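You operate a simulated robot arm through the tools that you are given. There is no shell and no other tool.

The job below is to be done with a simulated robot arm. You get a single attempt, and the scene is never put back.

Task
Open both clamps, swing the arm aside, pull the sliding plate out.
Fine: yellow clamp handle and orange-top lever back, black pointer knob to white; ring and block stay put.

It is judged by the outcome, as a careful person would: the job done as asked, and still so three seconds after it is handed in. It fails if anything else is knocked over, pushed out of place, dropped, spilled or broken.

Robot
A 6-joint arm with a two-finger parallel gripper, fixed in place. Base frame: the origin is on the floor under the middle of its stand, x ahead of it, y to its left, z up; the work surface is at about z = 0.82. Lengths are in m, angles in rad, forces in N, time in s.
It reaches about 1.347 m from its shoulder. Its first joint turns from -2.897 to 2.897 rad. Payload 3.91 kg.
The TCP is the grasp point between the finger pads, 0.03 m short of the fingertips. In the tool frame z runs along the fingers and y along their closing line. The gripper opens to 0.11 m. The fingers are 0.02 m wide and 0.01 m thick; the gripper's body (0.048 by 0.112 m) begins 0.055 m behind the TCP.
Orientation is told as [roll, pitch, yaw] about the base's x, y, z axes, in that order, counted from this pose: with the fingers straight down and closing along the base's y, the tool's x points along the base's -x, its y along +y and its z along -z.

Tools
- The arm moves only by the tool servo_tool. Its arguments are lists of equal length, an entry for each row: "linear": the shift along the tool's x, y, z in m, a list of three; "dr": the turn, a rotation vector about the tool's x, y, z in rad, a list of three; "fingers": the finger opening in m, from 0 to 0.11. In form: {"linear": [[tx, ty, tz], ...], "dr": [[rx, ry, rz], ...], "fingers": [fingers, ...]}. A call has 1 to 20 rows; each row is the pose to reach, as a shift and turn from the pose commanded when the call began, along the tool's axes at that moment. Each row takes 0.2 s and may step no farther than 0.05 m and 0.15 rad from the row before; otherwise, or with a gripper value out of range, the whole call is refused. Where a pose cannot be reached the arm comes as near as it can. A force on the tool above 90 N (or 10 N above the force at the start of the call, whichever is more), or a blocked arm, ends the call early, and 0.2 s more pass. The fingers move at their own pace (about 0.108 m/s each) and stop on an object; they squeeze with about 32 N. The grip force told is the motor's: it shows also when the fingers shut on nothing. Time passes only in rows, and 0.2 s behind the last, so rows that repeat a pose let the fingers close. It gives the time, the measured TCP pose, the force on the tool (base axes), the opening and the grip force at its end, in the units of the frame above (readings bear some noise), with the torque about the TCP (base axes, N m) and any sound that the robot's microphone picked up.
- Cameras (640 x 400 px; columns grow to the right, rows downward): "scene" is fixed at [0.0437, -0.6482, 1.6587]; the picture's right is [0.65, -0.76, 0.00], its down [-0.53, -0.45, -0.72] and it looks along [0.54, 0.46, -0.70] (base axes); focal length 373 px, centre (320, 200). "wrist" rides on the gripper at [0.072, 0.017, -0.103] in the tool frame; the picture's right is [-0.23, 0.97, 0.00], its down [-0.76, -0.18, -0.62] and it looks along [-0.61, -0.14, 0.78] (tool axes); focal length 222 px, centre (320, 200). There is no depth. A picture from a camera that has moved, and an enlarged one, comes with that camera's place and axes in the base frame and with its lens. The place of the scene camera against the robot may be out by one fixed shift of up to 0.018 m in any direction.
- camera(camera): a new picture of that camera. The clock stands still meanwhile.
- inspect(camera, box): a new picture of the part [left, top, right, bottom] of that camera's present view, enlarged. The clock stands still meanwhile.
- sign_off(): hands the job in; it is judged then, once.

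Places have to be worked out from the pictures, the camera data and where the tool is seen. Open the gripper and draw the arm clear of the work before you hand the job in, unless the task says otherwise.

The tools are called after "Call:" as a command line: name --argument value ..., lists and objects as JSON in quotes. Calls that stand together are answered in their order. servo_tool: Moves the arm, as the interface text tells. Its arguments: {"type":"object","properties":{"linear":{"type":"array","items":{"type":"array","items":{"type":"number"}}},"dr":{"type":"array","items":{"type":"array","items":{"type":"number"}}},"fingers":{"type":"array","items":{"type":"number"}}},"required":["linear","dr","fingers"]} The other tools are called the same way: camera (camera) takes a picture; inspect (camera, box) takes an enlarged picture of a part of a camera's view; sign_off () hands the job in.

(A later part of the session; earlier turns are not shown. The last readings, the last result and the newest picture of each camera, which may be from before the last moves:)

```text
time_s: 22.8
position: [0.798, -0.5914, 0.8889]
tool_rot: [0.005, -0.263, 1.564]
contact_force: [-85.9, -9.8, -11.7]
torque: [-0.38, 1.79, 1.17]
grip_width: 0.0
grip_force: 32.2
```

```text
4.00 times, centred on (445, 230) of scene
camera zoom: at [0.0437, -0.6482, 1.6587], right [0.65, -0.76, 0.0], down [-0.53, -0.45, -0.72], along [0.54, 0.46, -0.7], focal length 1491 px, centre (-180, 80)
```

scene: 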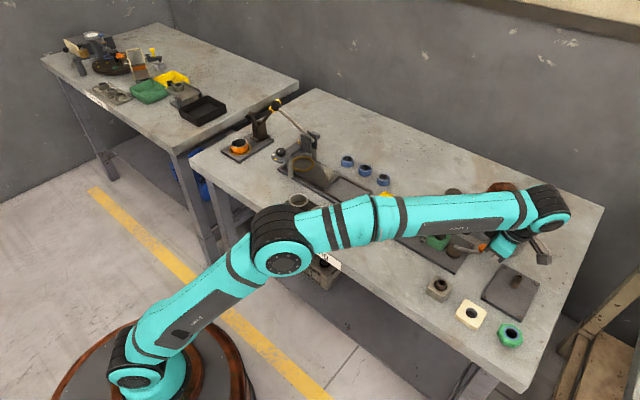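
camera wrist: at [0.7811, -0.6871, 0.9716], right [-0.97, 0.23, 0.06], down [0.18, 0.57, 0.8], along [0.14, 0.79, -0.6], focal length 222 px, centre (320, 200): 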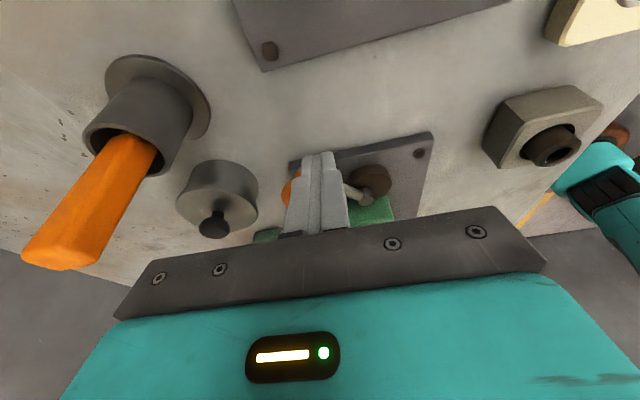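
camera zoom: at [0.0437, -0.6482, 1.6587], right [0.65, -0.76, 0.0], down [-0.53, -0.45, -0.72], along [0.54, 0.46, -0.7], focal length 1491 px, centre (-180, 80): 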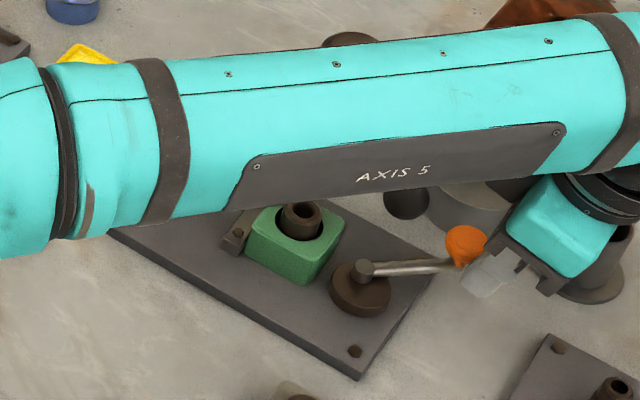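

One row's step was too long, so nothing moved. I resend the same retreat with smaller steps.

Call:
servo_tool --linear '[[-0.006, 0.005, 0.002], [-0.003, 0.015, 0.001], [0.0, 0.025, 0.0], [-0.01, 0.025, -0.037], [-0.021, 0.025, -0.077], [-0.032, 0.025, -0.117], [-0.0415, 0.025, -0.1545], [-0.0415, 0.025, -0.1545]]' --dr '[[0, 0, 0], [0, 0, 0], [0, 0, 0], [0, 0, 0], [0, 0, 0], [0, 0.13, 0], [0, 0.262, 0], [0, 0.262, 0]]' --fingers '[0, 0, 0, 0, 0, 0, 0, 0]'

Call:
camera --camera "wrist"

Call:
inspect --camera "wrist" --box '[200, 60, 400, 220]'

Call:
inspect --camera "scene" --box '[385, 180, 505, 280]'

```text
time_s: 23.2
position: [0.797, -0.5903, 0.8904]
tool_rot: [-0.005, -0.247, 1.563]
contact_force: [-39.4, -94.0, 2.3]
torque: [-1.78, 0.73, -0.32]
grip_width: 0.0
grip_force: 32.1
stopped in row 2: the force on the tool passed its limit at 105 N (the readings are from after the stop); the commanded pose is now the measured one
```

```text
taken
camera wrist: at [0.7794, -0.6852, 0.9728], right [-0.97, 0.23, 0.05], down [0.18, 0.58, 0.79], along [0.15, 0.78, -0.61], focal length 222 px, centre (320, 200)
```

wrist: 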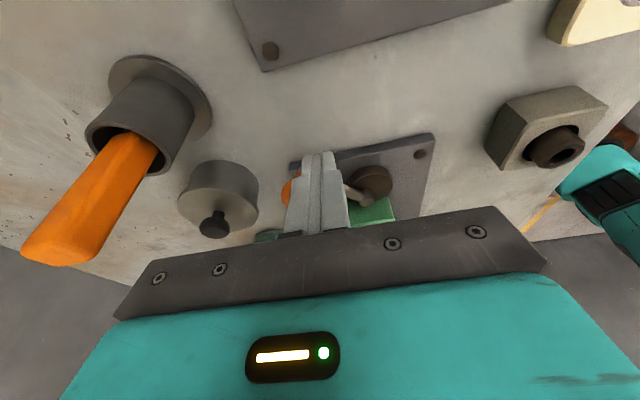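

```text
2.50 times, centred on (300, 140) of wrist
camera zoom: at [0.7794, -0.6852, 0.9728], right [-0.97, 0.23, 0.05], down [0.18, 0.58, 0.79], along [0.15, 0.78, -0.61], focal length 555 px, centre (370, 350)
```

zoom: 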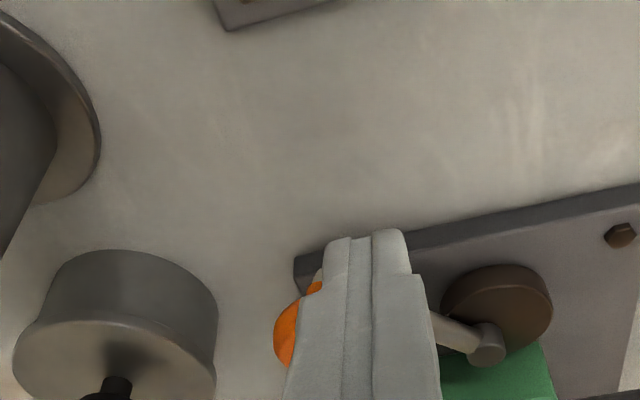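

```text
4.00 times, centred on (445, 230) of scene
camera zoom: at [0.0437, -0.6482, 1.6587], right [0.65, -0.76, 0.0], down [-0.53, -0.45, -0.72], along [0.54, 0.46, -0.7], focal length 1491 px, centre (-180, 80)
```

zoom: 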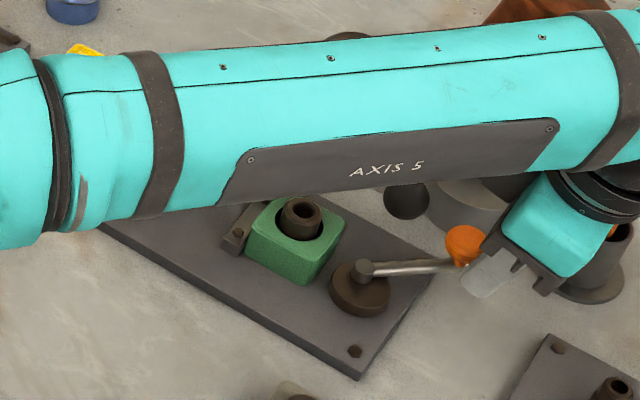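

I nudged toward +y by mistake, into the lever, and that caused the force stop. The lever and block still look fine. Now I back off the right way (-x and -y), then lift.

Call:
servo_tool --linear '[[0.005, 0.005, -0.0013], [0.012, 0.012, -0.0032], [0.019, 0.02, -0.0052]]' --dr '[[0, 0, 0], [0, 0, 0], [0, 0, 0]]' --fingers '[0, 0, 0]'

```text
time_s: 24.0
position: [0.7858, -0.5987, 0.8899]
tool_rot: [-0.007, -0.258, 1.575]
contact_force: [-0.3, -1.0, -0.2]
torque: [0.06, -0.01, 0.0]
grip_width: 0.0001
grip_force: 32.0
```

Free of contact now. I lift straight up and level the tool.

Call:
servo_tool --linear '[[-0.0115, 0, -0.0435], [-0.023, 0, -0.087], [-0.0344, 0, -0.1306], [-0.0434, 0, -0.1644], [-0.0434, 0, -0.1644]]' --dr '[[0, 0, 0], [0, 0.1, 0], [0, 0.2, 0], [0, 0.258, 0], [0, 0.258, 0]]' --fingers '[0, 0, 0, 0, 0]'

Call:
camera --camera "wrist"

Call:
inspect --camera "wrist" --box '[200, 60, 400, 220]'

Call:
inspect --camera "scene" --box '[385, 180, 505, 280]'

```text
time_s: 25.2
position: [0.7818, -0.5994, 1.0619]
tool_rot: [-0.007, 0.005, 1.571]
contact_force: [0.2, 0.0, -0.2]
torque: [-0.01, 0.0, -0.03]
grip_width: 0.0001
grip_force: 31.9
```

```text
taken
camera wrist: at [0.7642, -0.6703, 1.1659], right [-0.97, 0.23, -0.01], down [0.17, 0.77, 0.62], along [0.15, 0.6, -0.78], focal length 222 px, centre (320, 200)
```

wrist: 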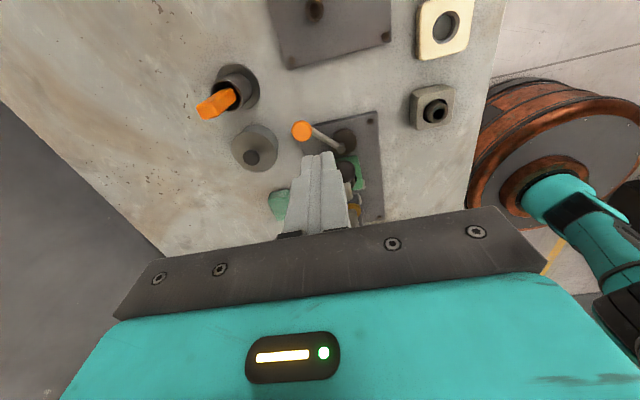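

```text
2.50 times, centred on (300, 140) of wrist
camera zoom: at [0.7642, -0.6703, 1.1659], right [-0.97, 0.23, -0.01], down [0.17, 0.77, 0.62], along [0.15, 0.6, -0.78], focal length 555 px, centre (370, 350)
```

zoom: 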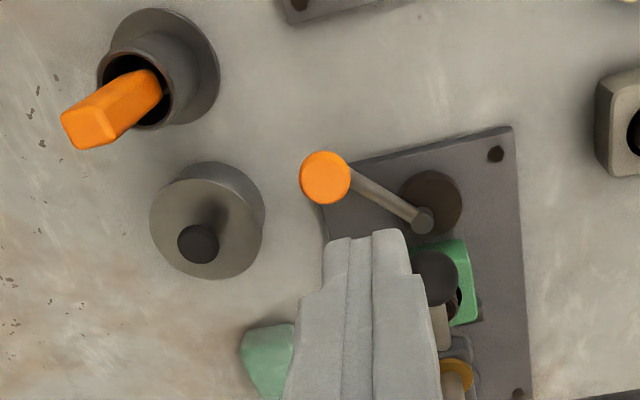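

```text
4.00 times, centred on (445, 230) of scene
camera zoom: at [0.0437, -0.6482, 1.6587], right [0.65, -0.76, 0.0], down [-0.53, -0.45, -0.72], along [0.54, 0.46, -0.7], focal length 1491 px, centre (-180, 80)
```

zoom: 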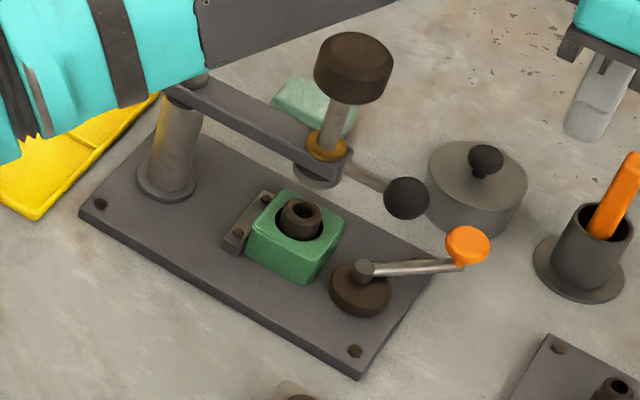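

The cam is off the block, the block hasn't moved, and the lever stays back. Next is the swing arm, pivoting about the post near (0.767, -0.365) with its ball at (0.770, -0.529, 0.928). I bring the closed fingers to the -x side of the ball, leaning slightly outward to clear the plunger knob.

Call:
servo_tool --linear '[[-0.03, 0.028, 0.0], [-0.06, 0.055, 0.0], [-0.0674, 0.0598, 0.02], [-0.0674, 0.0598, 0.06], [-0.0674, 0.0598, 0.1], [-0.0674, 0.0598, 0.119], [-0.0674, 0.0598, 0.119]]' --dr '[[0, 0, 0], [0, 0, 0], [0, -0.1, 0], [0, -0.2, 0], [0, -0.2, 0], [0, -0.2, 0], [0, -0.2, 0]]' --fingers '[0, 0, 0, 0, 0, 0, 0]'

Call:
camera --camera "wrist"

Call:
inspect --camera "wrist" --box '[200, 100, 400, 240]'

Call:
camera --camera "scene"

```text
time_s: 26.8
position: [0.725, -0.532, 0.9408]
tool_rot: [-0.008, -0.195, 1.572]
contact_force: [0.5, 0.0, 0.0]
torque: [-0.02, 0.01, -0.02]
grip_width: 0.0002
grip_force: 32.2
```

```text
taken
camera wrist: at [0.7065, -0.6223, 1.0287], right [-0.97, 0.22, 0.04], down [0.17, 0.63, 0.76], along [0.15, 0.75, -0.65], focal length 222 px, centre (320, 200)
```

wrist: 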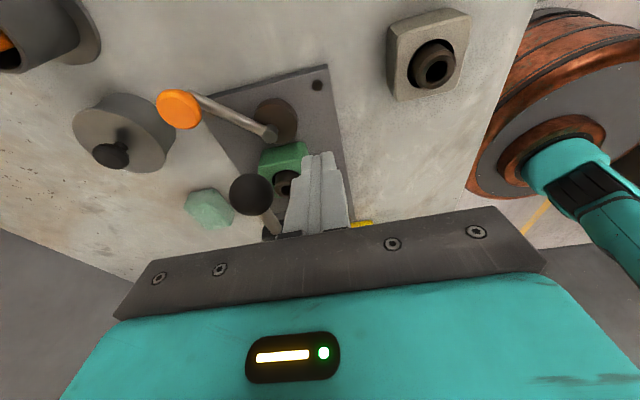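

```text
2.86 times, centred on (300, 170) of wrist
camera zoom: at [0.7065, -0.6223, 1.0287], right [-0.97, 0.22, 0.04], down [0.17, 0.63, 0.76], along [0.15, 0.75, -0.65], focal length 635 px, centre (377, 286)
```

zoom: 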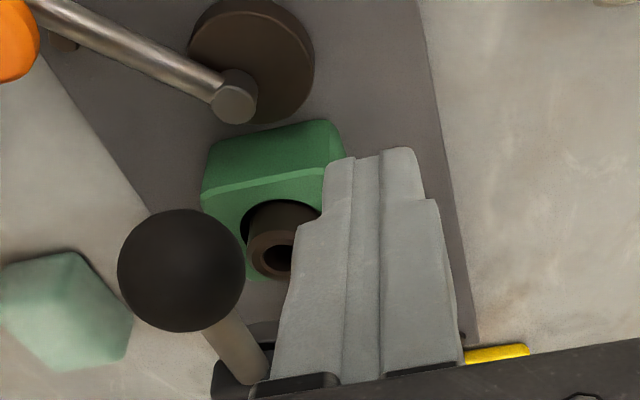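

```text
taken
```

scene: 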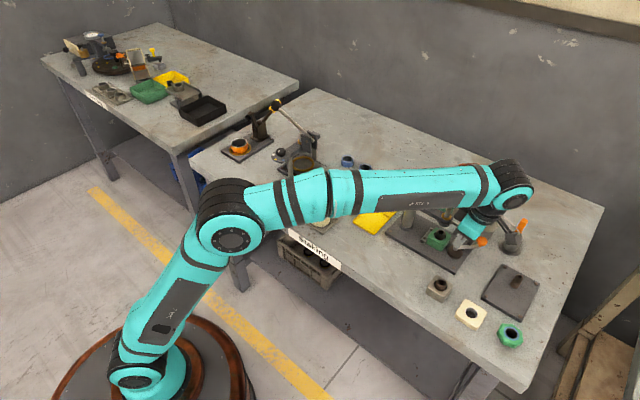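

The fingers are in position beside the ball without contact. I push gently in +x to test whether the arm swings that way.

Call:
servo_tool --linear '[[0, -0.012, 0], [0, -0.02, 0], [0, -0.026, 0], [0, -0.032, 0], [0, -0.038, 0]]' --dr '[[0, 0, 0], [0, 0, 0], [0, 0, 0], [0, 0, 0], [0, 0, 0]]' --fingers '[0, 0, 0, 0, 0]'

Call:
inspect --camera "wrist" --box '[200, 100, 400, 240]'

```text
time_s: 27.8
position: [0.748, -0.533, 0.9425]
tool_rot: [0.006, -0.198, 1.567]
contact_force: [-71.6, 11.9, -2.6]
torque: [0.06, 0.62, 0.41]
grip_width: 0.0
grip_force: 32.5
stopped in row 4: the force on the tool passed its limit at 106 N (the readings are from after the stop); the commanded pose is now the measured one
```

```text
2.86 times, centred on (300, 170) of wrist
camera zoom: at [0.7307, -0.6238, 1.0295], right [-0.97, 0.23, 0.05], down [0.18, 0.62, 0.76], along [0.14, 0.75, -0.65], focal length 635 px, centre (377, 286)
```

zoom: 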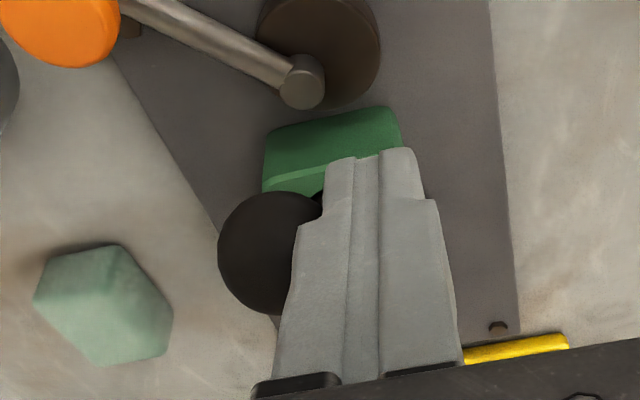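

The arm doesn't move toward +x: hard resistance at first contact, so that side is its stop. I back off, go over the ball to its +x side, and will swing it toward -x instead.

Call:
servo_tool --linear '[[0, 0.012, 0], [0, 0.025, 0], [-0.0089, 0.025, -0.0441], [-0.0177, 0.025, -0.0882], [-0.0197, 0.0, -0.098], [-0.0197, -0.04, -0.098], [-0.0197, -0.082, -0.098], [-0.0118, -0.082, -0.0588], [-0.0039, -0.082, -0.0196], [0, -0.082, 0], [0, -0.082, 0]]' --dr '[[0, 0, 0], [0, 0, 0], [0, 0, 0], [0, 0, 0], [0, 0, 0], [0, 0, 0], [0, 0, 0], [0, 0, 0], [0, 0, 0], [0, 0, 0], [0, 0, 0]]' --fingers '[0, 0, 0, 0, 0, 0, 0, 0, 0, 0, 0]'

Call:
inspect --camera "wrist" --box '[230, 100, 430, 240]'

Call:
inspect --camera "scene" --box '[385, 180, 505, 280]'

```text
time_s: 30.2
position: [0.8334, -0.5327, 0.9394]
tool_rot: [0.004, -0.198, 1.569]
contact_force: [0.5, 0.3, 0.9]
torque: [-0.01, -0.01, -0.02]
grip_width: 0.0
grip_force: 32.1
```

```text
2.86 times, centred on (330, 170) of wrist
camera zoom: at [0.8167, -0.6223, 1.027], right [-0.97, 0.22, 0.05], down [0.18, 0.62, 0.76], along [0.14, 0.75, -0.65], focal length 635 px, centre (291, 286)
```

zoom: 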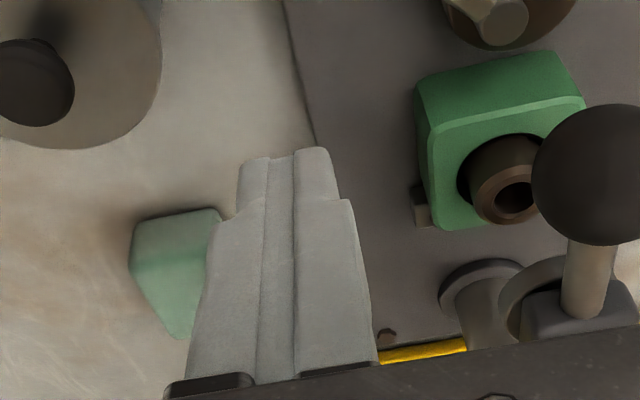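

```text
4.00 times, centred on (445, 230) of scene
camera zoom: at [0.0437, -0.6482, 1.6587], right [0.65, -0.76, 0.0], down [-0.53, -0.45, -0.72], along [0.54, 0.46, -0.7], focal length 1491 px, centre (-180, 80)
```

zoom: 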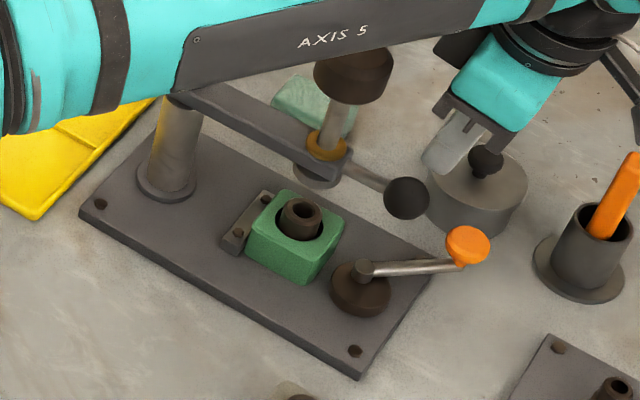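

The ball is at (0.7705, -0.526) and the fingers are on its +x side. I now push it toward -x along its arc, turning the tool with it, a short test first.

Call:
servo_tool --linear '[[-0.0026, 0.0334, 0.0005], [-0.0046, 0.0419, 0.0009], [-0.0038, 0.049, 0.0008], [-0.0031, 0.0562, 0.0006], [-0.0028, 0.0706, 0.0006]]' --dr '[[0, 0, 0], [0, 0, 0], [0.0086, 0, 0.0428], [0.0172, 0, 0.0856], [0.0344, 0, 0.171]]' --fingers '[0, 0, 0, 0, 0]'

Call:
inspect --camera "wrist" --box '[230, 100, 430, 240]'

Call:
inspect --camera "scene" --box '[385, 180, 505, 280]'

```text
time_s: 31.4
position: [0.763, -0.5286, 0.9399]
tool_rot: [0.004, -0.199, 1.394]
contact_force: [0.4, 0.0, 0.0]
torque: [0.01, 0.03, -0.01]
grip_width: 0.0
grip_force: 31.6
```

```text
2.86 times, centred on (330, 170) of wrist
camera zoom: at [0.7312, -0.615, 1.0273], right [-0.92, 0.39, 0.05], down [0.29, 0.58, 0.76], along [0.27, 0.71, -0.65], focal length 635 px, centre (291, 286)
```

zoom: 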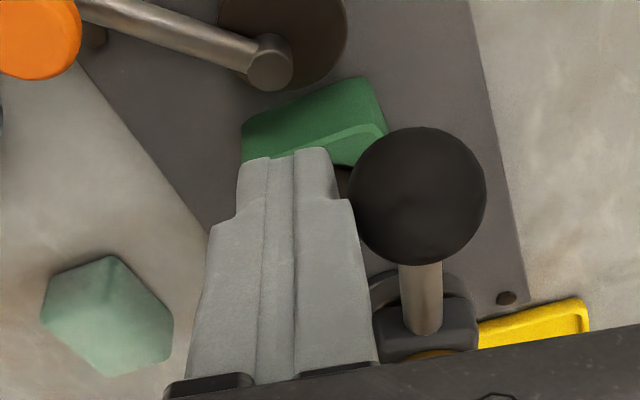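

```text
4.00 times, centred on (445, 230) of scene
camera zoom: at [0.0437, -0.6482, 1.6587], right [0.65, -0.76, 0.0], down [-0.53, -0.45, -0.72], along [0.54, 0.46, -0.7], focal length 1491 px, centre (-180, 80)
```

zoom: 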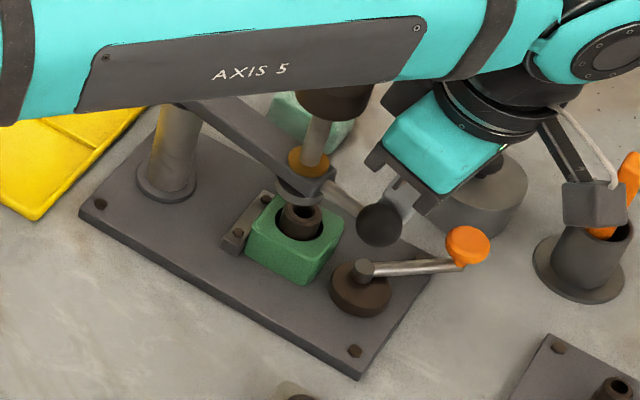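

The arm swings freely toward -x. I continue along the arc with the tool turning along.

Call:
servo_tool --linear '[[0.0016, 0.0164, -0.0003], [0.0016, 0.0329, -0.0003], [0.0, 0.0493, 0.0], [-0.0033, 0.0654, 0.0007], [-0.008, 0.0811, 0.0016], [-0.0144, 0.0963, 0.0029], [-0.0221, 0.1108, 0.0044], [-0.0312, 0.1244, 0.0063]]' --dr '[[0.0197, 0, 0.098], [0.0394, 0, 0.196], [0.0591, 0, 0.294], [0.0788, 0, 0.392], [0.0985, 0, 0.49], [0.1182, 0, 0.588], [0.1379, 0, 0.686], [0.1576, 0, 0.784]]' --fingers '[0, 0, 0, 0, 0, 0, 0, 0]'

Call:
inspect --camera "wrist" --box '[230, 100, 430, 240]'

Call:
inspect --camera "scene" --box '[375, 180, 495, 280]'

Call:
camera --camera "scene"

```text
time_s: 33.2
position: [0.6469, -0.476, 0.9393]
tool_rot: [0.003, -0.194, 0.594]
contact_force: [-0.4, 0.2, -0.5]
torque: [0.02, 0.0, -0.01]
grip_width: 0.0
grip_force: 32.0
```

```text
2.86 times, centred on (330, 170) of wrist
camera zoom: at [0.5622, -0.5121, 1.0276], right [-0.36, 0.93, 0.05], down [0.62, 0.2, 0.76], along [0.7, 0.3, -0.65], focal length 635 px, centre (291, 286)
```

zoom: 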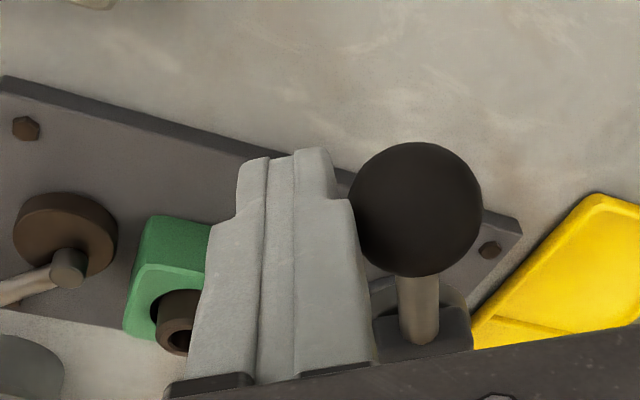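

```text
4.00 times, centred on (435, 230) of scene
camera zoom: at [0.0437, -0.6482, 1.6587], right [0.65, -0.76, 0.0], down [-0.53, -0.45, -0.72], along [0.54, 0.46, -0.7], focal length 1491 px, centre (-140, 80)
```

zoom: 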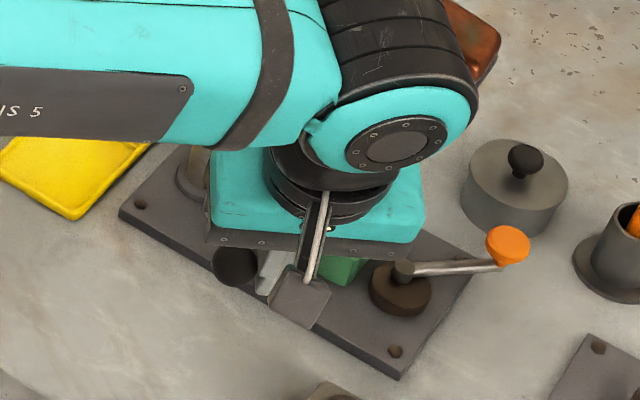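

```text
taken
```

scene: 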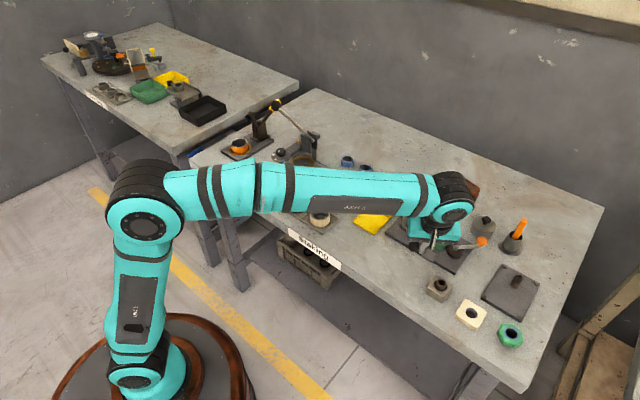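

The arm follows well and the block and its bushing are untouched. I keep swinging until it reaches its end stop.

Call:
servo_tool --linear '[[0.0016, 0.0164, -0.0003], [0.0016, 0.0329, -0.0003], [0.0, 0.0493, 0.0], [-0.0033, 0.0654, 0.0007], [-0.008, 0.0811, 0.0016]]' --dr '[[0.0197, 0, 0.098], [0.0394, 0, 0.196], [0.0591, 0, 0.294], [0.0788, 0, 0.392], [0.0985, 0, 0.49]]' --fingers '[0, 0, 0, 0, 0]'

Call:
inspect --camera "wrist" --box '[230, 100, 430, 240]'

Call:
inspect --camera "scene" --box '[375, 180, 495, 280]'

```text
time_s: 34.4
position: [0.608, -0.4051, 0.9396]
tool_rot: [0.003, -0.195, 0.095]
contact_force: [0.5, 0.0, -0.7]
torque: [0.04, -0.03, -0.03]
grip_width: 0.0001
grip_force: 31.8
```

```text
2.86 times, centred on (330, 170) of wrist
camera zoom: at [0.516, -0.3951, 1.0276], right [0.13, 0.99, 0.05], down [0.64, -0.12, 0.76], along [0.76, -0.07, -0.65], focal length 635 px, centre (291, 286)
```

zoom: 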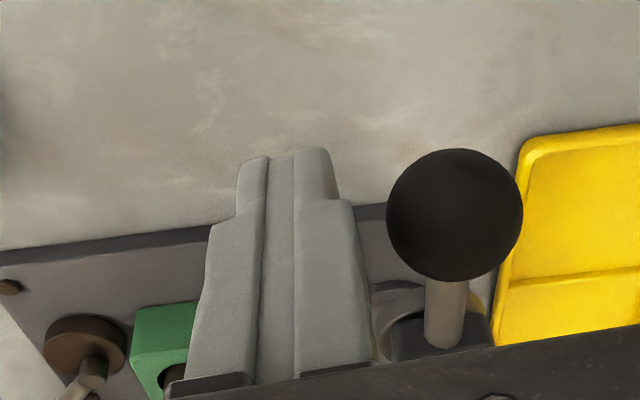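

```text
4.00 times, centred on (435, 230) of scene
camera zoom: at [0.0437, -0.6482, 1.6587], right [0.65, -0.76, 0.0], down [-0.53, -0.45, -0.72], along [0.54, 0.46, -0.7], focal length 1491 px, centre (-140, 80)
```

zoom: 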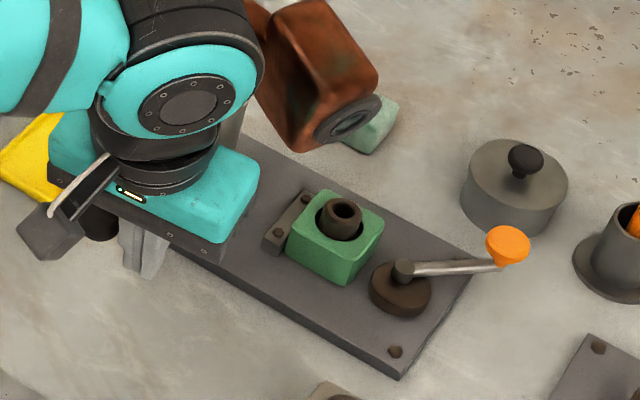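

The arm has glided a bit ahead, about 90° from where it started. I push slightly more to see if it is at its stop.

Call:
servo_tool --linear '[[0.0016, 0.0082, -0.0003], [0.0016, 0.0164, -0.0003], [0.0016, 0.0246, -0.0003]]' --dr '[[0, 0, 0], [0, 0, 0], [0, 0, 0]]' --fingers '[0, 0, 0]'

Call:
inspect --camera "wrist" --box '[230, 100, 430, 240]'

```text
time_s: 35.2
position: [0.6047, -0.3935, 0.9414]
tool_rot: [-0.01, -0.201, 0.092]
contact_force: [-4.3, -93.4, -6.7]
torque: [-0.58, 0.09, -0.66]
grip_width: 0.0
grip_force: 31.8
stopped in row 3: the force on the tool passed its limit at 106 N (the readings are from after the stop); the commanded pose is now the measured one
```

```text
2.86 times, centred on (330, 170) of wrist
camera zoom: at [0.5114, -0.3823, 1.0281], right [0.13, 0.99, 0.03], down [0.64, -0.11, 0.76], along [0.76, -0.08, -0.64], focal length 635 px, centre (291, 286)
```

zoom: 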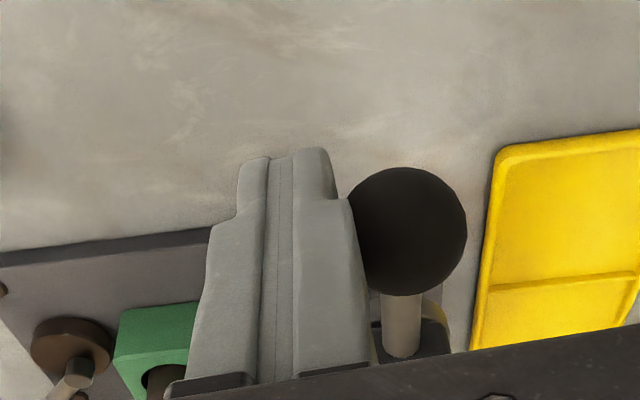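

The arm is on its end stop, swung 90° aside. I back the fingers off toward -y, lift and level the tool.

Call:
servo_tool --linear '[[0, -0.01, 0], [0, -0.022, 0], [-0.0089, -0.022, -0.0441], [-0.0178, -0.022, -0.0882], [-0.0267, -0.022, -0.1323], [-0.0336, -0.022, -0.1665], [-0.0336, -0.022, -0.1665]]' --dr '[[0, 0, 0], [0, 0, 0], [0, 0, 0], [0, 0, 0], [0, 0.1, 0], [0, 0.2, 0], [0, 0.2, 0]]' --fingers '[0, 0, 0, 0, 0, 0, 0]'

Call:
camera --camera "wrist"

Call:
camera --camera "scene"

```text
time_s: 36.8
position: [0.6074, -0.4058, 1.1111]
tool_rot: [-0.009, 0.001, 0.094]
contact_force: [-0.6, -0.6, -0.1]
torque: [0.01, 0.02, 0.04]
grip_width: 0.0
grip_force: 31.6
```

```text
taken
camera wrist: at [0.5333, -0.3938, 1.2161], right [0.14, 0.99, -0.01], down [0.77, -0.1, 0.62], along [0.62, -0.09, -0.78], focal length 222 px, centre (320, 200)
```

wrist: 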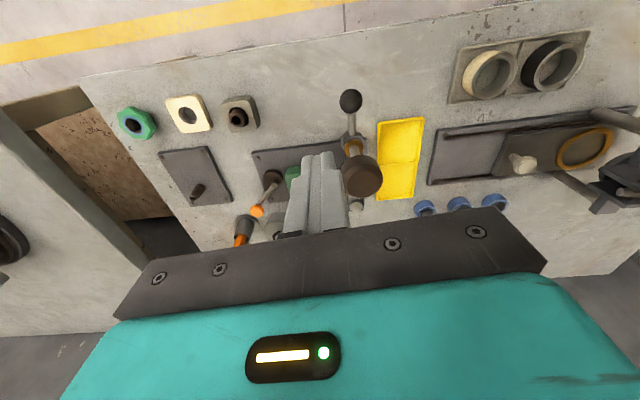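

```text
taken
```

scene: 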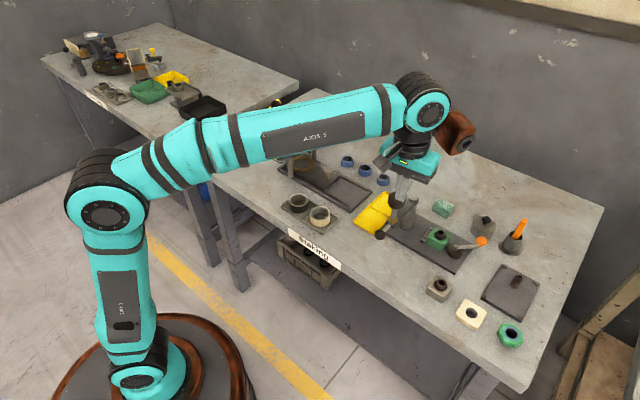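

Swing arm is aside and everything around it is undisturbed. Now I look at the slide fixture from this angle before moving there.

Call:
inspect --camera "wrist" --box '[420, 80, 640, 230]'

Call:
inspect --camera "wrist" --box '[220, 70, 440, 220]'

```text
2.67 times, centred on (530, 155) of wrist
camera zoom: at [0.5333, -0.3938, 1.2161], right [0.14, 0.99, -0.01], down [0.77, -0.1, 0.62], along [0.62, -0.09, -0.78], focal length 592 px, centre (-240, 320)
```

zoom: 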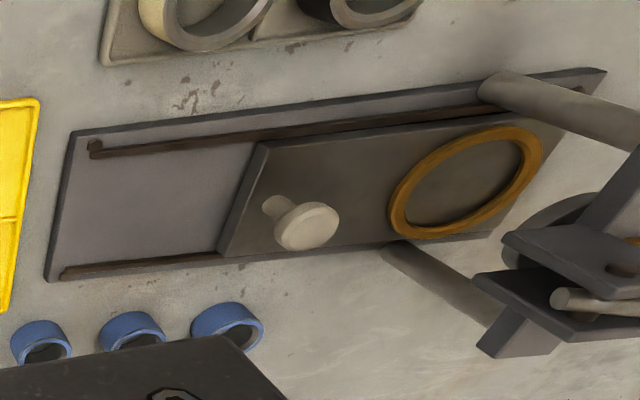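

```text
2.67 times, centred on (330, 145) of wrist
camera zoom: at [0.5333, -0.3938, 1.2161], right [0.14, 0.99, -0.01], down [0.77, -0.1, 0.62], along [0.62, -0.09, -0.78], focal length 592 px, centre (293, 347)
```

zoom: 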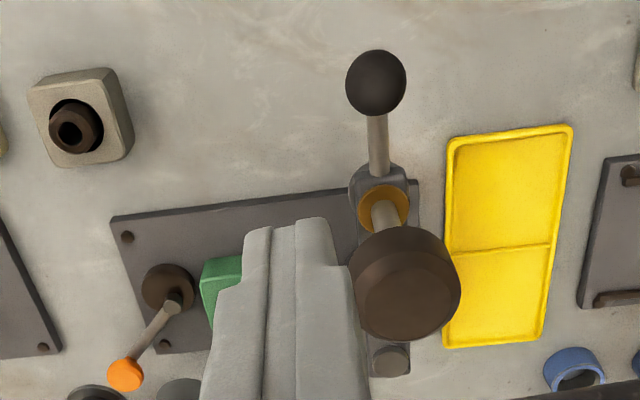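

The slide has a clear run toward -y, and its pull knob is at (0.768, -0.0745, z≈0.875). I travel over it, turning the tool so the fingers close along x (body away from the press clevis), with the fingers partly open.

Call:
servo_tool --linear '[[-0.01736, 0.02861, 0], [-0.03473, 0.05722, 0], [-0.05209, 0.08583, 0], [-0.06945, 0.11444, 0], [-0.08682, 0.14305, 0], [-0.10418, 0.17165, 0], [-0.12155, 0.20026, 0], [-0.13891, 0.22887, 0], [-0.15627, 0.25748, 0.02], [-0.17364, 0.28609, 0.04], [-0.191, 0.3147, 0.06], [-0.191, 0.3147, 0.06]]' --dr '[[0, 0, -0.1342], [0, 0, -0.2684], [0, 0, -0.4025], [0, 0, -0.5367], [0, 0, -0.6709], [0, 0, -0.8051], [0, 0, -0.9393], [0, 0, -1.0735], [0, 0, -1.2076], [0, 0, -1.3418], [0, 0, -1.476], [0, 0, -1.476]]' --fingers '[0.0, 0.0, 0.02, 0.04, 0.06, 0.06, 0.06, 0.06, 0.06, 0.06, 0.06, 0.06]'

Call:
camera --camera "wrist"

Call:
inspect --camera "wrist" --box '[220, 90, 440, 240]'

Call:
inspect --camera "scene" --box '[265, 95, 425, 195]'

```text
time_s: 39.4
position: [0.7679, -0.0756, 1.049]
tool_rot: [-0.002, 0.009, 1.571]
contact_force: [-0.3, -0.6, -0.4]
torque: [0.05, -0.01, 0.02]
grip_width: 0.0601
grip_force: 0.0
```

```text
taken
camera wrist: at [0.7507, -0.1466, 1.1538], right [-0.97, 0.23, 0.0], down [0.18, 0.77, 0.62], along [0.14, 0.6, -0.79], focal length 222 px, centre (320, 200)
```

wrist: 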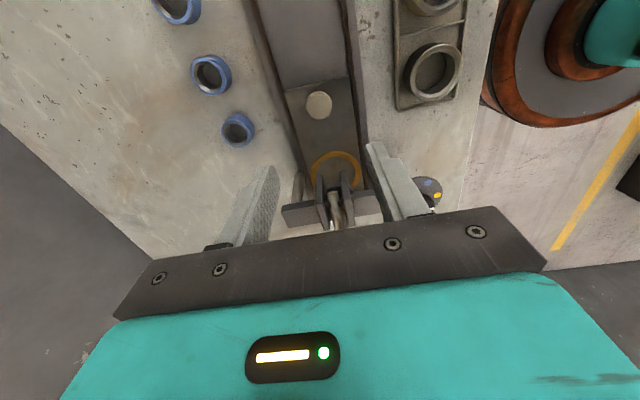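

```text
2.67 times, centred on (330, 165) of wrist
camera zoom: at [0.7507, -0.1466, 1.1538], right [-0.97, 0.23, 0.0], down [0.18, 0.77, 0.62], along [0.14, 0.6, -0.79], focal length 592 px, centre (293, 293)
```

zoom: 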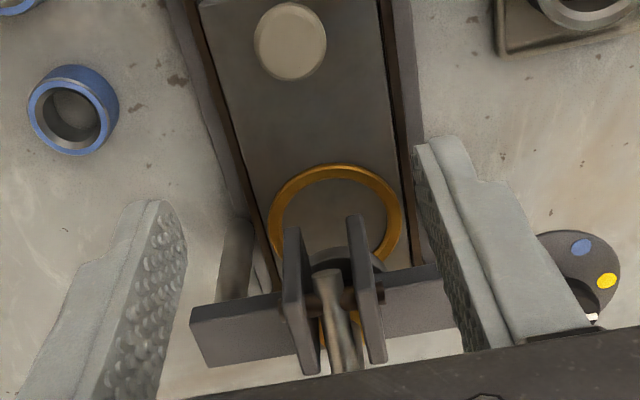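

```text
4.00 times, centred on (345, 145) of scene
camera zoom: at [0.0437, -0.6482, 1.6587], right [0.65, -0.76, 0.0], down [-0.53, -0.45, -0.72], along [0.54, 0.46, -0.7], focal length 1491 px, centre (220, 420)
```

zoom: 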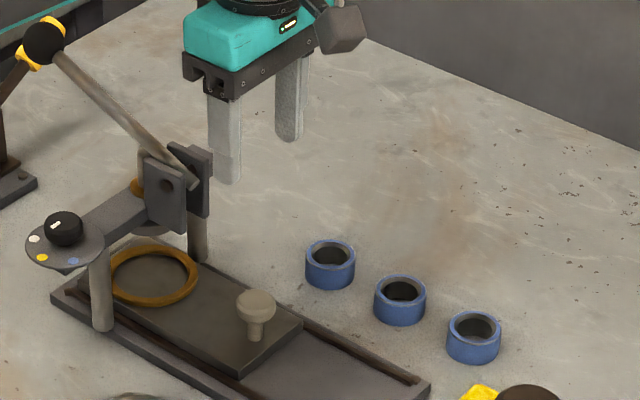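

The pull knob is directly below the tool at (0.7695, -0.0755). I descend around it with the fingers at about 0.052 m opening.

Call:
servo_tool --linear '[[0, -0.0015, 0.045], [0, -0.0015, 0.09], [0, -0.0015, 0.13], [0, -0.0015, 0.15], [0, -0.0015, 0.161], [0, -0.0015, 0.161]]' --dr '[[0, 0, 0], [0, 0, 0], [0, 0, 0], [0, 0, 0], [0, 0, 0], [0, 0, 0]]' --fingers '[0.052, 0.052, 0.052, 0.052, 0.052, 0.052]'

Call:
inspect --camera "wrist" --box '[220, 90, 440, 240]'

Call:
inspect --camera "scene" --box '[265, 115, 425, 215]'

```text
time_s: 40.8
position: [0.7687, -0.0765, 0.8899]
tool_rot: [-0.003, 0.01, 1.57]
contact_force: [5.1, 1.1, 23.3]
torque: [1.94, 0.08, -0.49]
grip_width: 0.0523
grip_force: 0.0
```

```text
2.67 times, centred on (330, 165) of wrist
camera zoom: at [0.7519, -0.1472, 0.9945], right [-0.97, 0.23, -0.01], down [0.18, 0.77, 0.62], along [0.15, 0.6, -0.79], focal length 592 px, centre (293, 293)
```

zoom: 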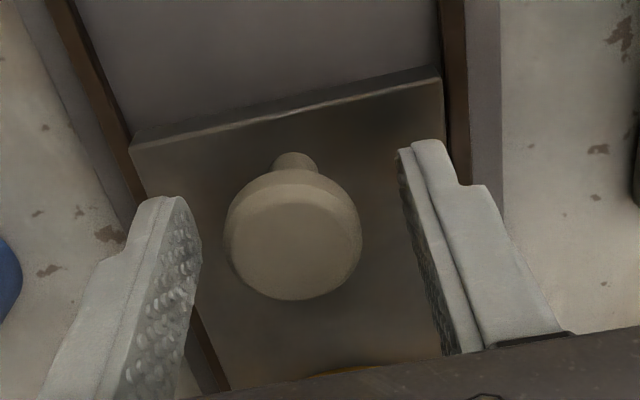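

```text
4.00 times, centred on (345, 165) of scene
camera zoom: at [0.0437, -0.6482, 1.6587], right [0.65, -0.76, 0.0], down [-0.53, -0.45, -0.72], along [0.54, 0.46, -0.7], focal length 1491 px, centre (220, 340)
```

zoom: 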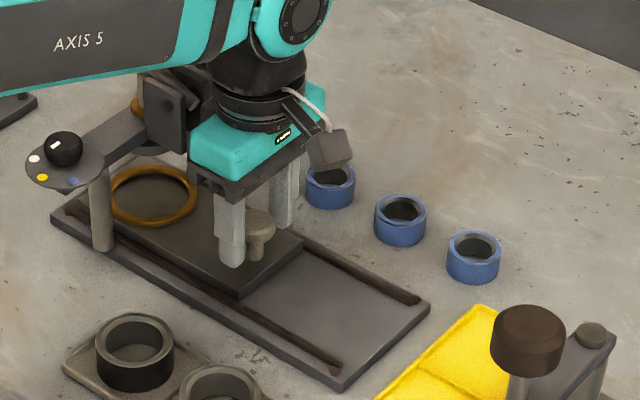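

There is an unexpected upward force of about 23 N with a torque that points to contact some 8 cm toward +y, so the hand is likely touching the press clevis or lever. I lift back up and check that nothing shifted.

Call:
servo_tool --linear '[[0, 0, -0.04], [0, 0, -0.085], [0, 0, -0.13], [0, 0, -0.16]]' --dr '[[0, 0, 0], [0, 0, 0], [0, 0, 0], [0, 0, 0]]' --fingers '[0.052, 0.052, 0.052, 0.052]'

Call:
inspect --camera "scene" --box '[265, 95, 425, 195]'

Call:
inspect --camera "wrist" --box '[220, 90, 440, 240]'

Call:
camera --camera "scene"

```text
time_s: 41.8
position: [0.7697, -0.0752, 1.0479]
tool_rot: [-0.001, 0.01, 1.568]
contact_force: [0.2, -0.1, 0.1]
torque: [0.01, -0.02, -0.02]
grip_width: 0.052
grip_force: 0.1
```

```text
4.00 times, centred on (345, 145) of scene
camera zoom: at [0.0437, -0.6482, 1.6587], right [0.65, -0.76, 0.0], down [-0.53, -0.45, -0.72], along [0.54, 0.46, -0.7], focal length 1491 px, centre (220, 420)
```

zoom: 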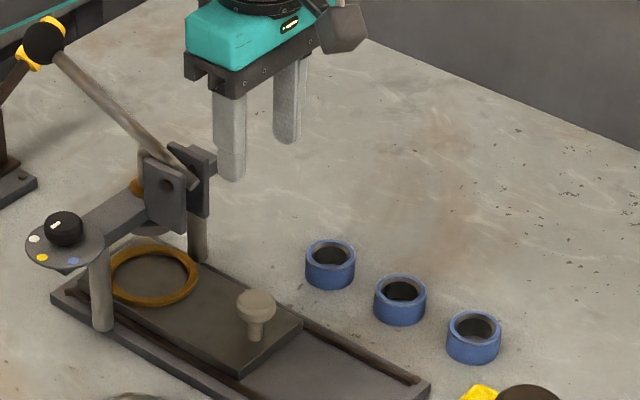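

```text
2.67 times, centred on (330, 165) of wrist
camera zoom: at [0.7528, -0.146, 1.1529], right [-0.97, 0.23, 0.0], down [0.18, 0.77, 0.62], along [0.14, 0.6, -0.79], focal length 592 px, centre (293, 293)
```

zoom: 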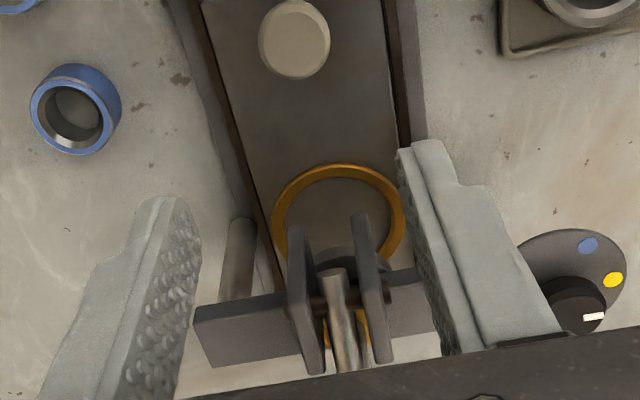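

```text
taken
```

scene: 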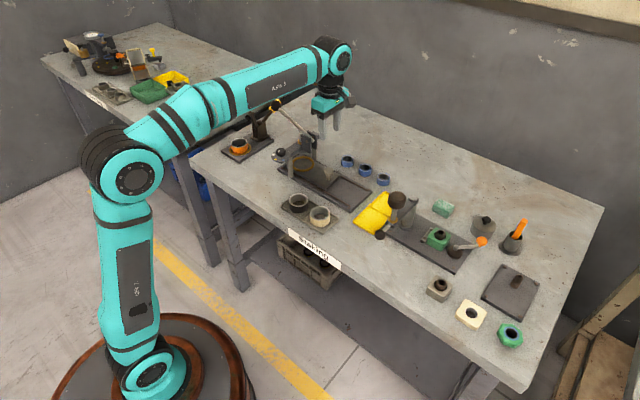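

Nothing was displaced. The bracket on the back side of the hand (tool -x) reaches toward the press in this orientation, so I use yaw 0 instead, where it points to +x over free space, with a lean away from the press. I rise and turn first.

Call:
servo_tool --linear '[[0.02, 0, -0.035], [0.05, 0, -0.07], [0.05, 0, -0.07], [0.05, 0, -0.07], [0.05, 0, -0.07], [0.05, 0, -0.07], [0.05, 0, -0.07], [0.05, 0, -0.07], [0.05, 0, -0.07], [0.05, 0, -0.07], [0.05, 0, -0.07], [0.05, 0, -0.07], [0.05, 0, -0.07], [0.05, 0, -0.07]]' --dr '[[0, 0, 0], [0, 0, 0], [0, 0, 0.143], [0, 0, 0.286], [0, 0, 0.428], [0, 0, 0.571], [0, 0, 0.714], [0, 0, 0.857], [0, 0, 1.0], [0, 0, 1.142], [0, 0, 1.285], [0, 0, 1.428], [0, 0, 1.57], [0, 0, 1.57]]' --fingers '[0.052, 0.052, 0.052, 0.052, 0.052, 0.052, 0.052, 0.052, 0.052, 0.052, 0.052, 0.052, 0.052, 0.052]'

Call:
camera --camera "scene"

Call:
camera --camera "wrist"

```text
time_s: 44.8
position: [0.7696, -0.1252, 1.1186]
tool_rot: [-0.006, -0.001, -0.001]
contact_force: [-0.4, -0.3, -0.7]
torque: [0.01, -0.01, -0.02]
grip_width: 0.052
grip_force: 0.1
```

```text
taken
```

scene: 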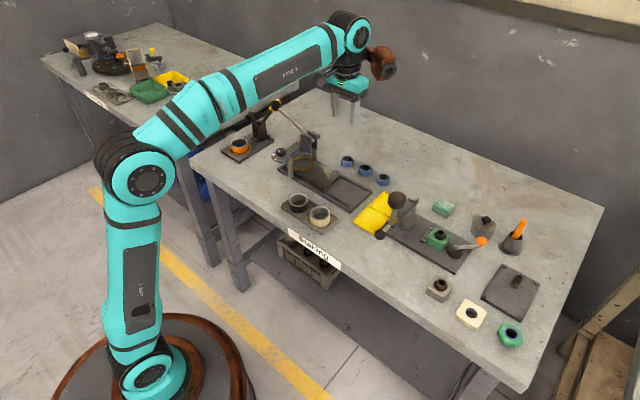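

```text
taken
camera wrist: at [0.6971, -0.1063, 1.2223], right [0.23, 0.97, -0.01], down [0.76, -0.17, 0.63], along [0.61, -0.15, -0.78], focal length 222 px, centre (320, 200)
```

wrist: 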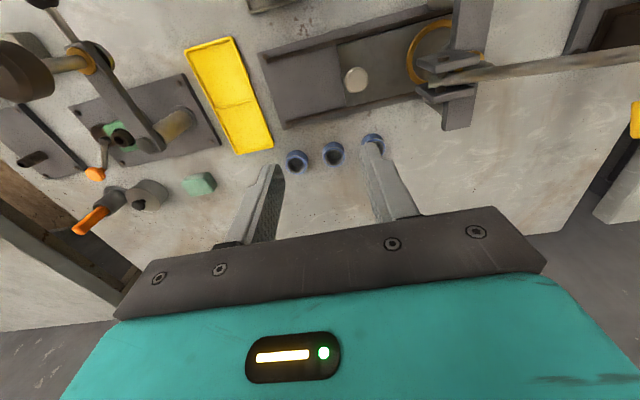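

The hand's bracket now points to +x over free space. I lean the tool 0.2 rad away from the press and descend over the pull knob, stopping a bit high to check.

Call:
servo_tool --linear '[[0, 0.025, 0.04], [0, 0.0477, 0.08], [0, 0.0477, 0.12], [0, 0.0477, 0.16], [0, 0.0477, 0.19], [0, 0.0477, 0.21], [0, 0.0477, 0.21]]' --dr '[[-0.1, 0, 0], [-0.206, 0, 0], [-0.206, 0, 0], [-0.206, 0, 0], [-0.206, 0, 0], [-0.206, 0, 0], [-0.206, 0, 0]]' --fingers '[0.045, 0.045, 0.045, 0.045, 0.045, 0.045, 0.045]'

Call:
inspect --camera "wrist" --box '[220, 60, 440, 210]'

Call:
inspect --camera "scene" --box '[265, 105, 425, 205]'

```text
time_s: 46.4
position: [0.77, -0.0785, 0.9084]
tool_rot: [0.197, -0.002, 0.0]
contact_force: [-0.4, -0.5, 0.3]
torque: [0.0, 0.04, -0.02]
grip_width: 0.0451
grip_force: 0.0
```

```text
2.67 times, centred on (330, 135) of wrist
camera zoom: at [0.6968, -0.0817, 1.0134], right [0.23, 0.95, 0.19], down [0.76, -0.3, 0.58], along [0.61, 0.01, -0.79], focal length 592 px, centre (293, 373)
```

zoom: 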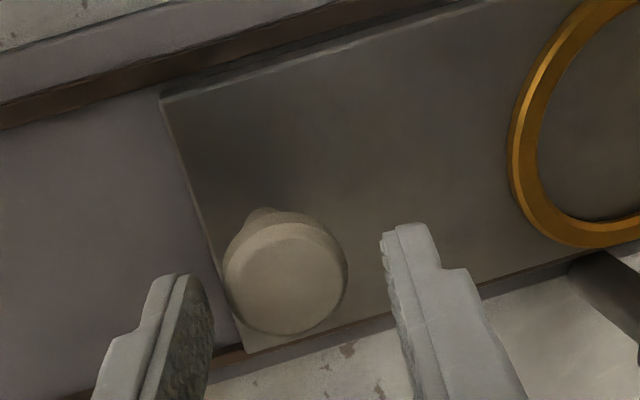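

```text
4.00 times, centred on (345, 155) of scene
camera zoom: at [0.0437, -0.6482, 1.6587], right [0.65, -0.76, 0.0], down [-0.53, -0.45, -0.72], along [0.54, 0.46, -0.7], focal length 1491 px, centre (220, 380)
```

zoom: 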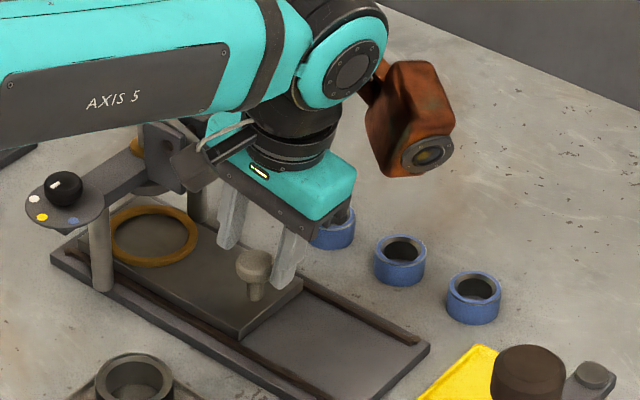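

The fingertips straddle the knob evenly and no contact is felt. I go down the last 26 mm and close on the knob.

Call:
servo_tool --linear '[[-0.002, -0.0026, 0.013], [-0.002, -0.0046, 0.0225], [-0.002, -0.005, 0.025], [-0.002, -0.005, 0.025], [-0.002, -0.005, 0.025], [-0.002, -0.005, 0.025]]' --dr '[[0, 0, 0], [0, 0, 0], [0, 0, 0], [0, 0, 0], [0, 0, 0], [0, 0, 0]]' --fingers '[0.045, 0.045, 0.045, 0.02, 0.02, 0.02]'

Call:
inspect --camera "wrist" --box '[220, 60, 440, 210]'

```text
time_s: 47.8
position: [0.7711, -0.0794, 0.884]
tool_rot: [0.197, -0.002, 0.0]
contact_force: [2.4, 1.2, 4.7]
torque: [0.33, -0.02, -0.01]
grip_width: 0.0311
grip_force: 45.5
```

```text
2.67 times, centred on (330, 135) of wrist
camera zoom: at [0.699, -0.0819, 0.9886], right [0.23, 0.95, 0.19], down [0.76, -0.3, 0.58], along [0.61, 0.01, -0.79], focal length 592 px, centre (293, 373)
```

zoom: 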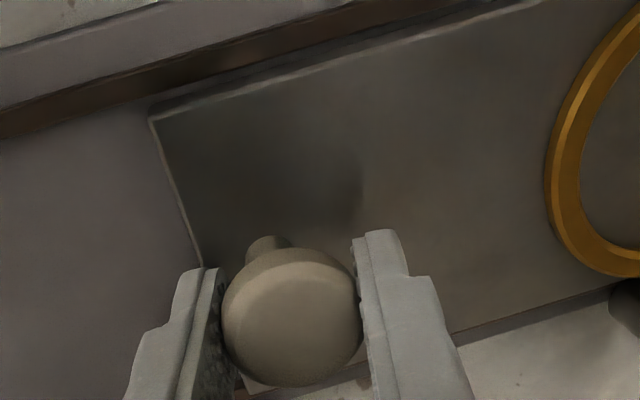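

Grip is firm on the knob at 0.031 m. I pull toward -y in small steps.

Call:
servo_tool --linear '[[0, -0.0098, -0.002], [0, -0.0196, -0.0039], [0, -0.0294, -0.0059], [0, -0.0392, -0.0078]]' --dr '[[0, 0, 0], [0, 0, 0], [0, 0, 0], [0, 0, 0]]' --fingers '[0.02, 0.02, 0.02, 0.02]'

Call:
inspect --camera "wrist" --box '[220, 60, 440, 210]'

Call:
inspect --camera "scene" --box '[265, 105, 425, 205]'

```text
time_s: 48.8
position: [0.7719, -0.119, 0.8828]
tool_rot: [0.198, -0.001, -0.001]
contact_force: [5.7, -1.0, 13.5]
torque: [0.27, 0.24, -0.08]
grip_width: 0.0311
grip_force: 44.6
```

```text
2.67 times, centred on (330, 135) of wrist
camera zoom: at [0.6988, -0.1216, 0.9885], right [0.23, 0.95, 0.19], down [0.76, -0.3, 0.58], along [0.61, 0.01, -0.79], focal length 592 px, centre (293, 373)
```

zoom: 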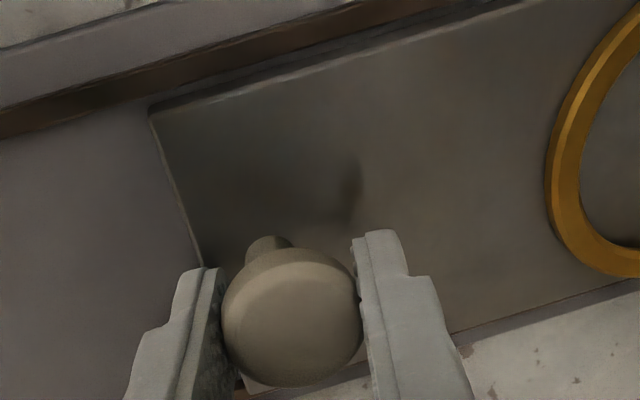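

```text
4.00 times, centred on (345, 155) of scene
camera zoom: at [0.0437, -0.6482, 1.6587], right [0.65, -0.76, 0.0], down [-0.53, -0.45, -0.72], along [0.54, 0.46, -0.7], focal length 1491 px, centre (220, 380)
```

zoom: 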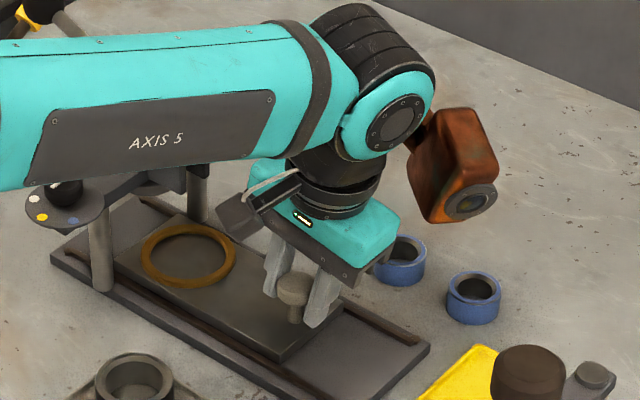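

The plate slides out with the knob (40 mm so far). I continue pulling toward its stop.

Call:
servo_tool --linear '[[0, -0.0098, -0.003], [0, -0.0196, -0.005], [0, -0.0294, -0.007], [0, -0.0392, -0.009], [0, -0.0441, -0.0098]]' --dr '[[0, 0, 0], [0, 0, 0], [0, 0, 0], [0, 0, 0], [0, 0, 0]]' --fingers '[0.02, 0.02, 0.02, 0.02, 0.02]'

Call:
inspect --camera "wrist" --box '[220, 60, 440, 210]'

Call:
inspect --camera "scene" --box '[265, 105, 425, 205]'

```text
time_s: 50.0
position: [0.7708, -0.166, 0.8843]
tool_rot: [0.197, -0.001, -0.001]
contact_force: [-10.3, 1.9, -12.1]
torque: [0.21, 0.59, 0.17]
grip_width: 0.0306
grip_force: 44.3
```

```text
2.67 times, centred on (330, 135) of wrist
camera zoom: at [0.6992, -0.1677, 0.9887], right [0.23, 0.95, 0.19], down [0.76, -0.3, 0.58], along [0.61, 0.01, -0.79], focal length 592 px, centre (293, 373)
```

zoom: 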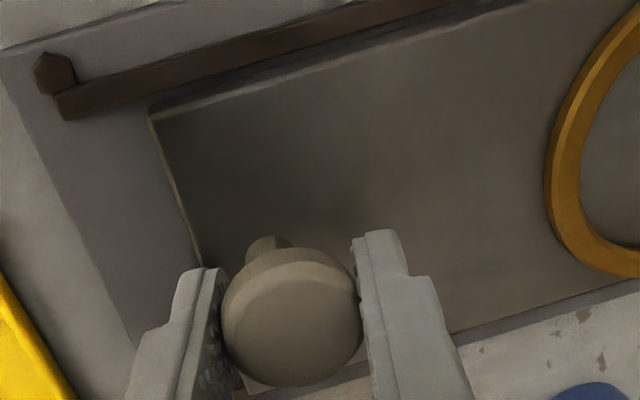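

```text
4.00 times, centred on (345, 155) of scene
camera zoom: at [0.0437, -0.6482, 1.6587], right [0.65, -0.76, 0.0], down [-0.53, -0.45, -0.72], along [0.54, 0.46, -0.7], focal length 1491 px, centre (220, 380)
```

zoom: 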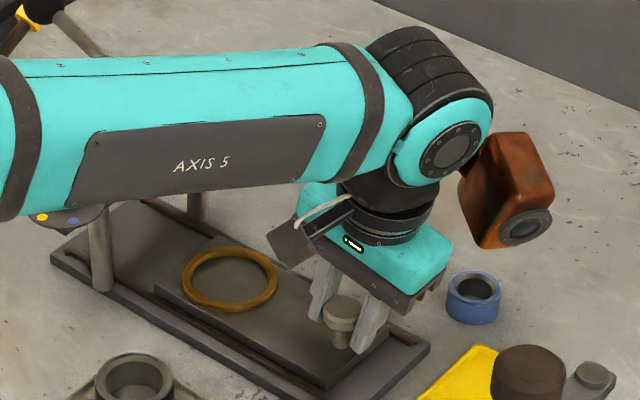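

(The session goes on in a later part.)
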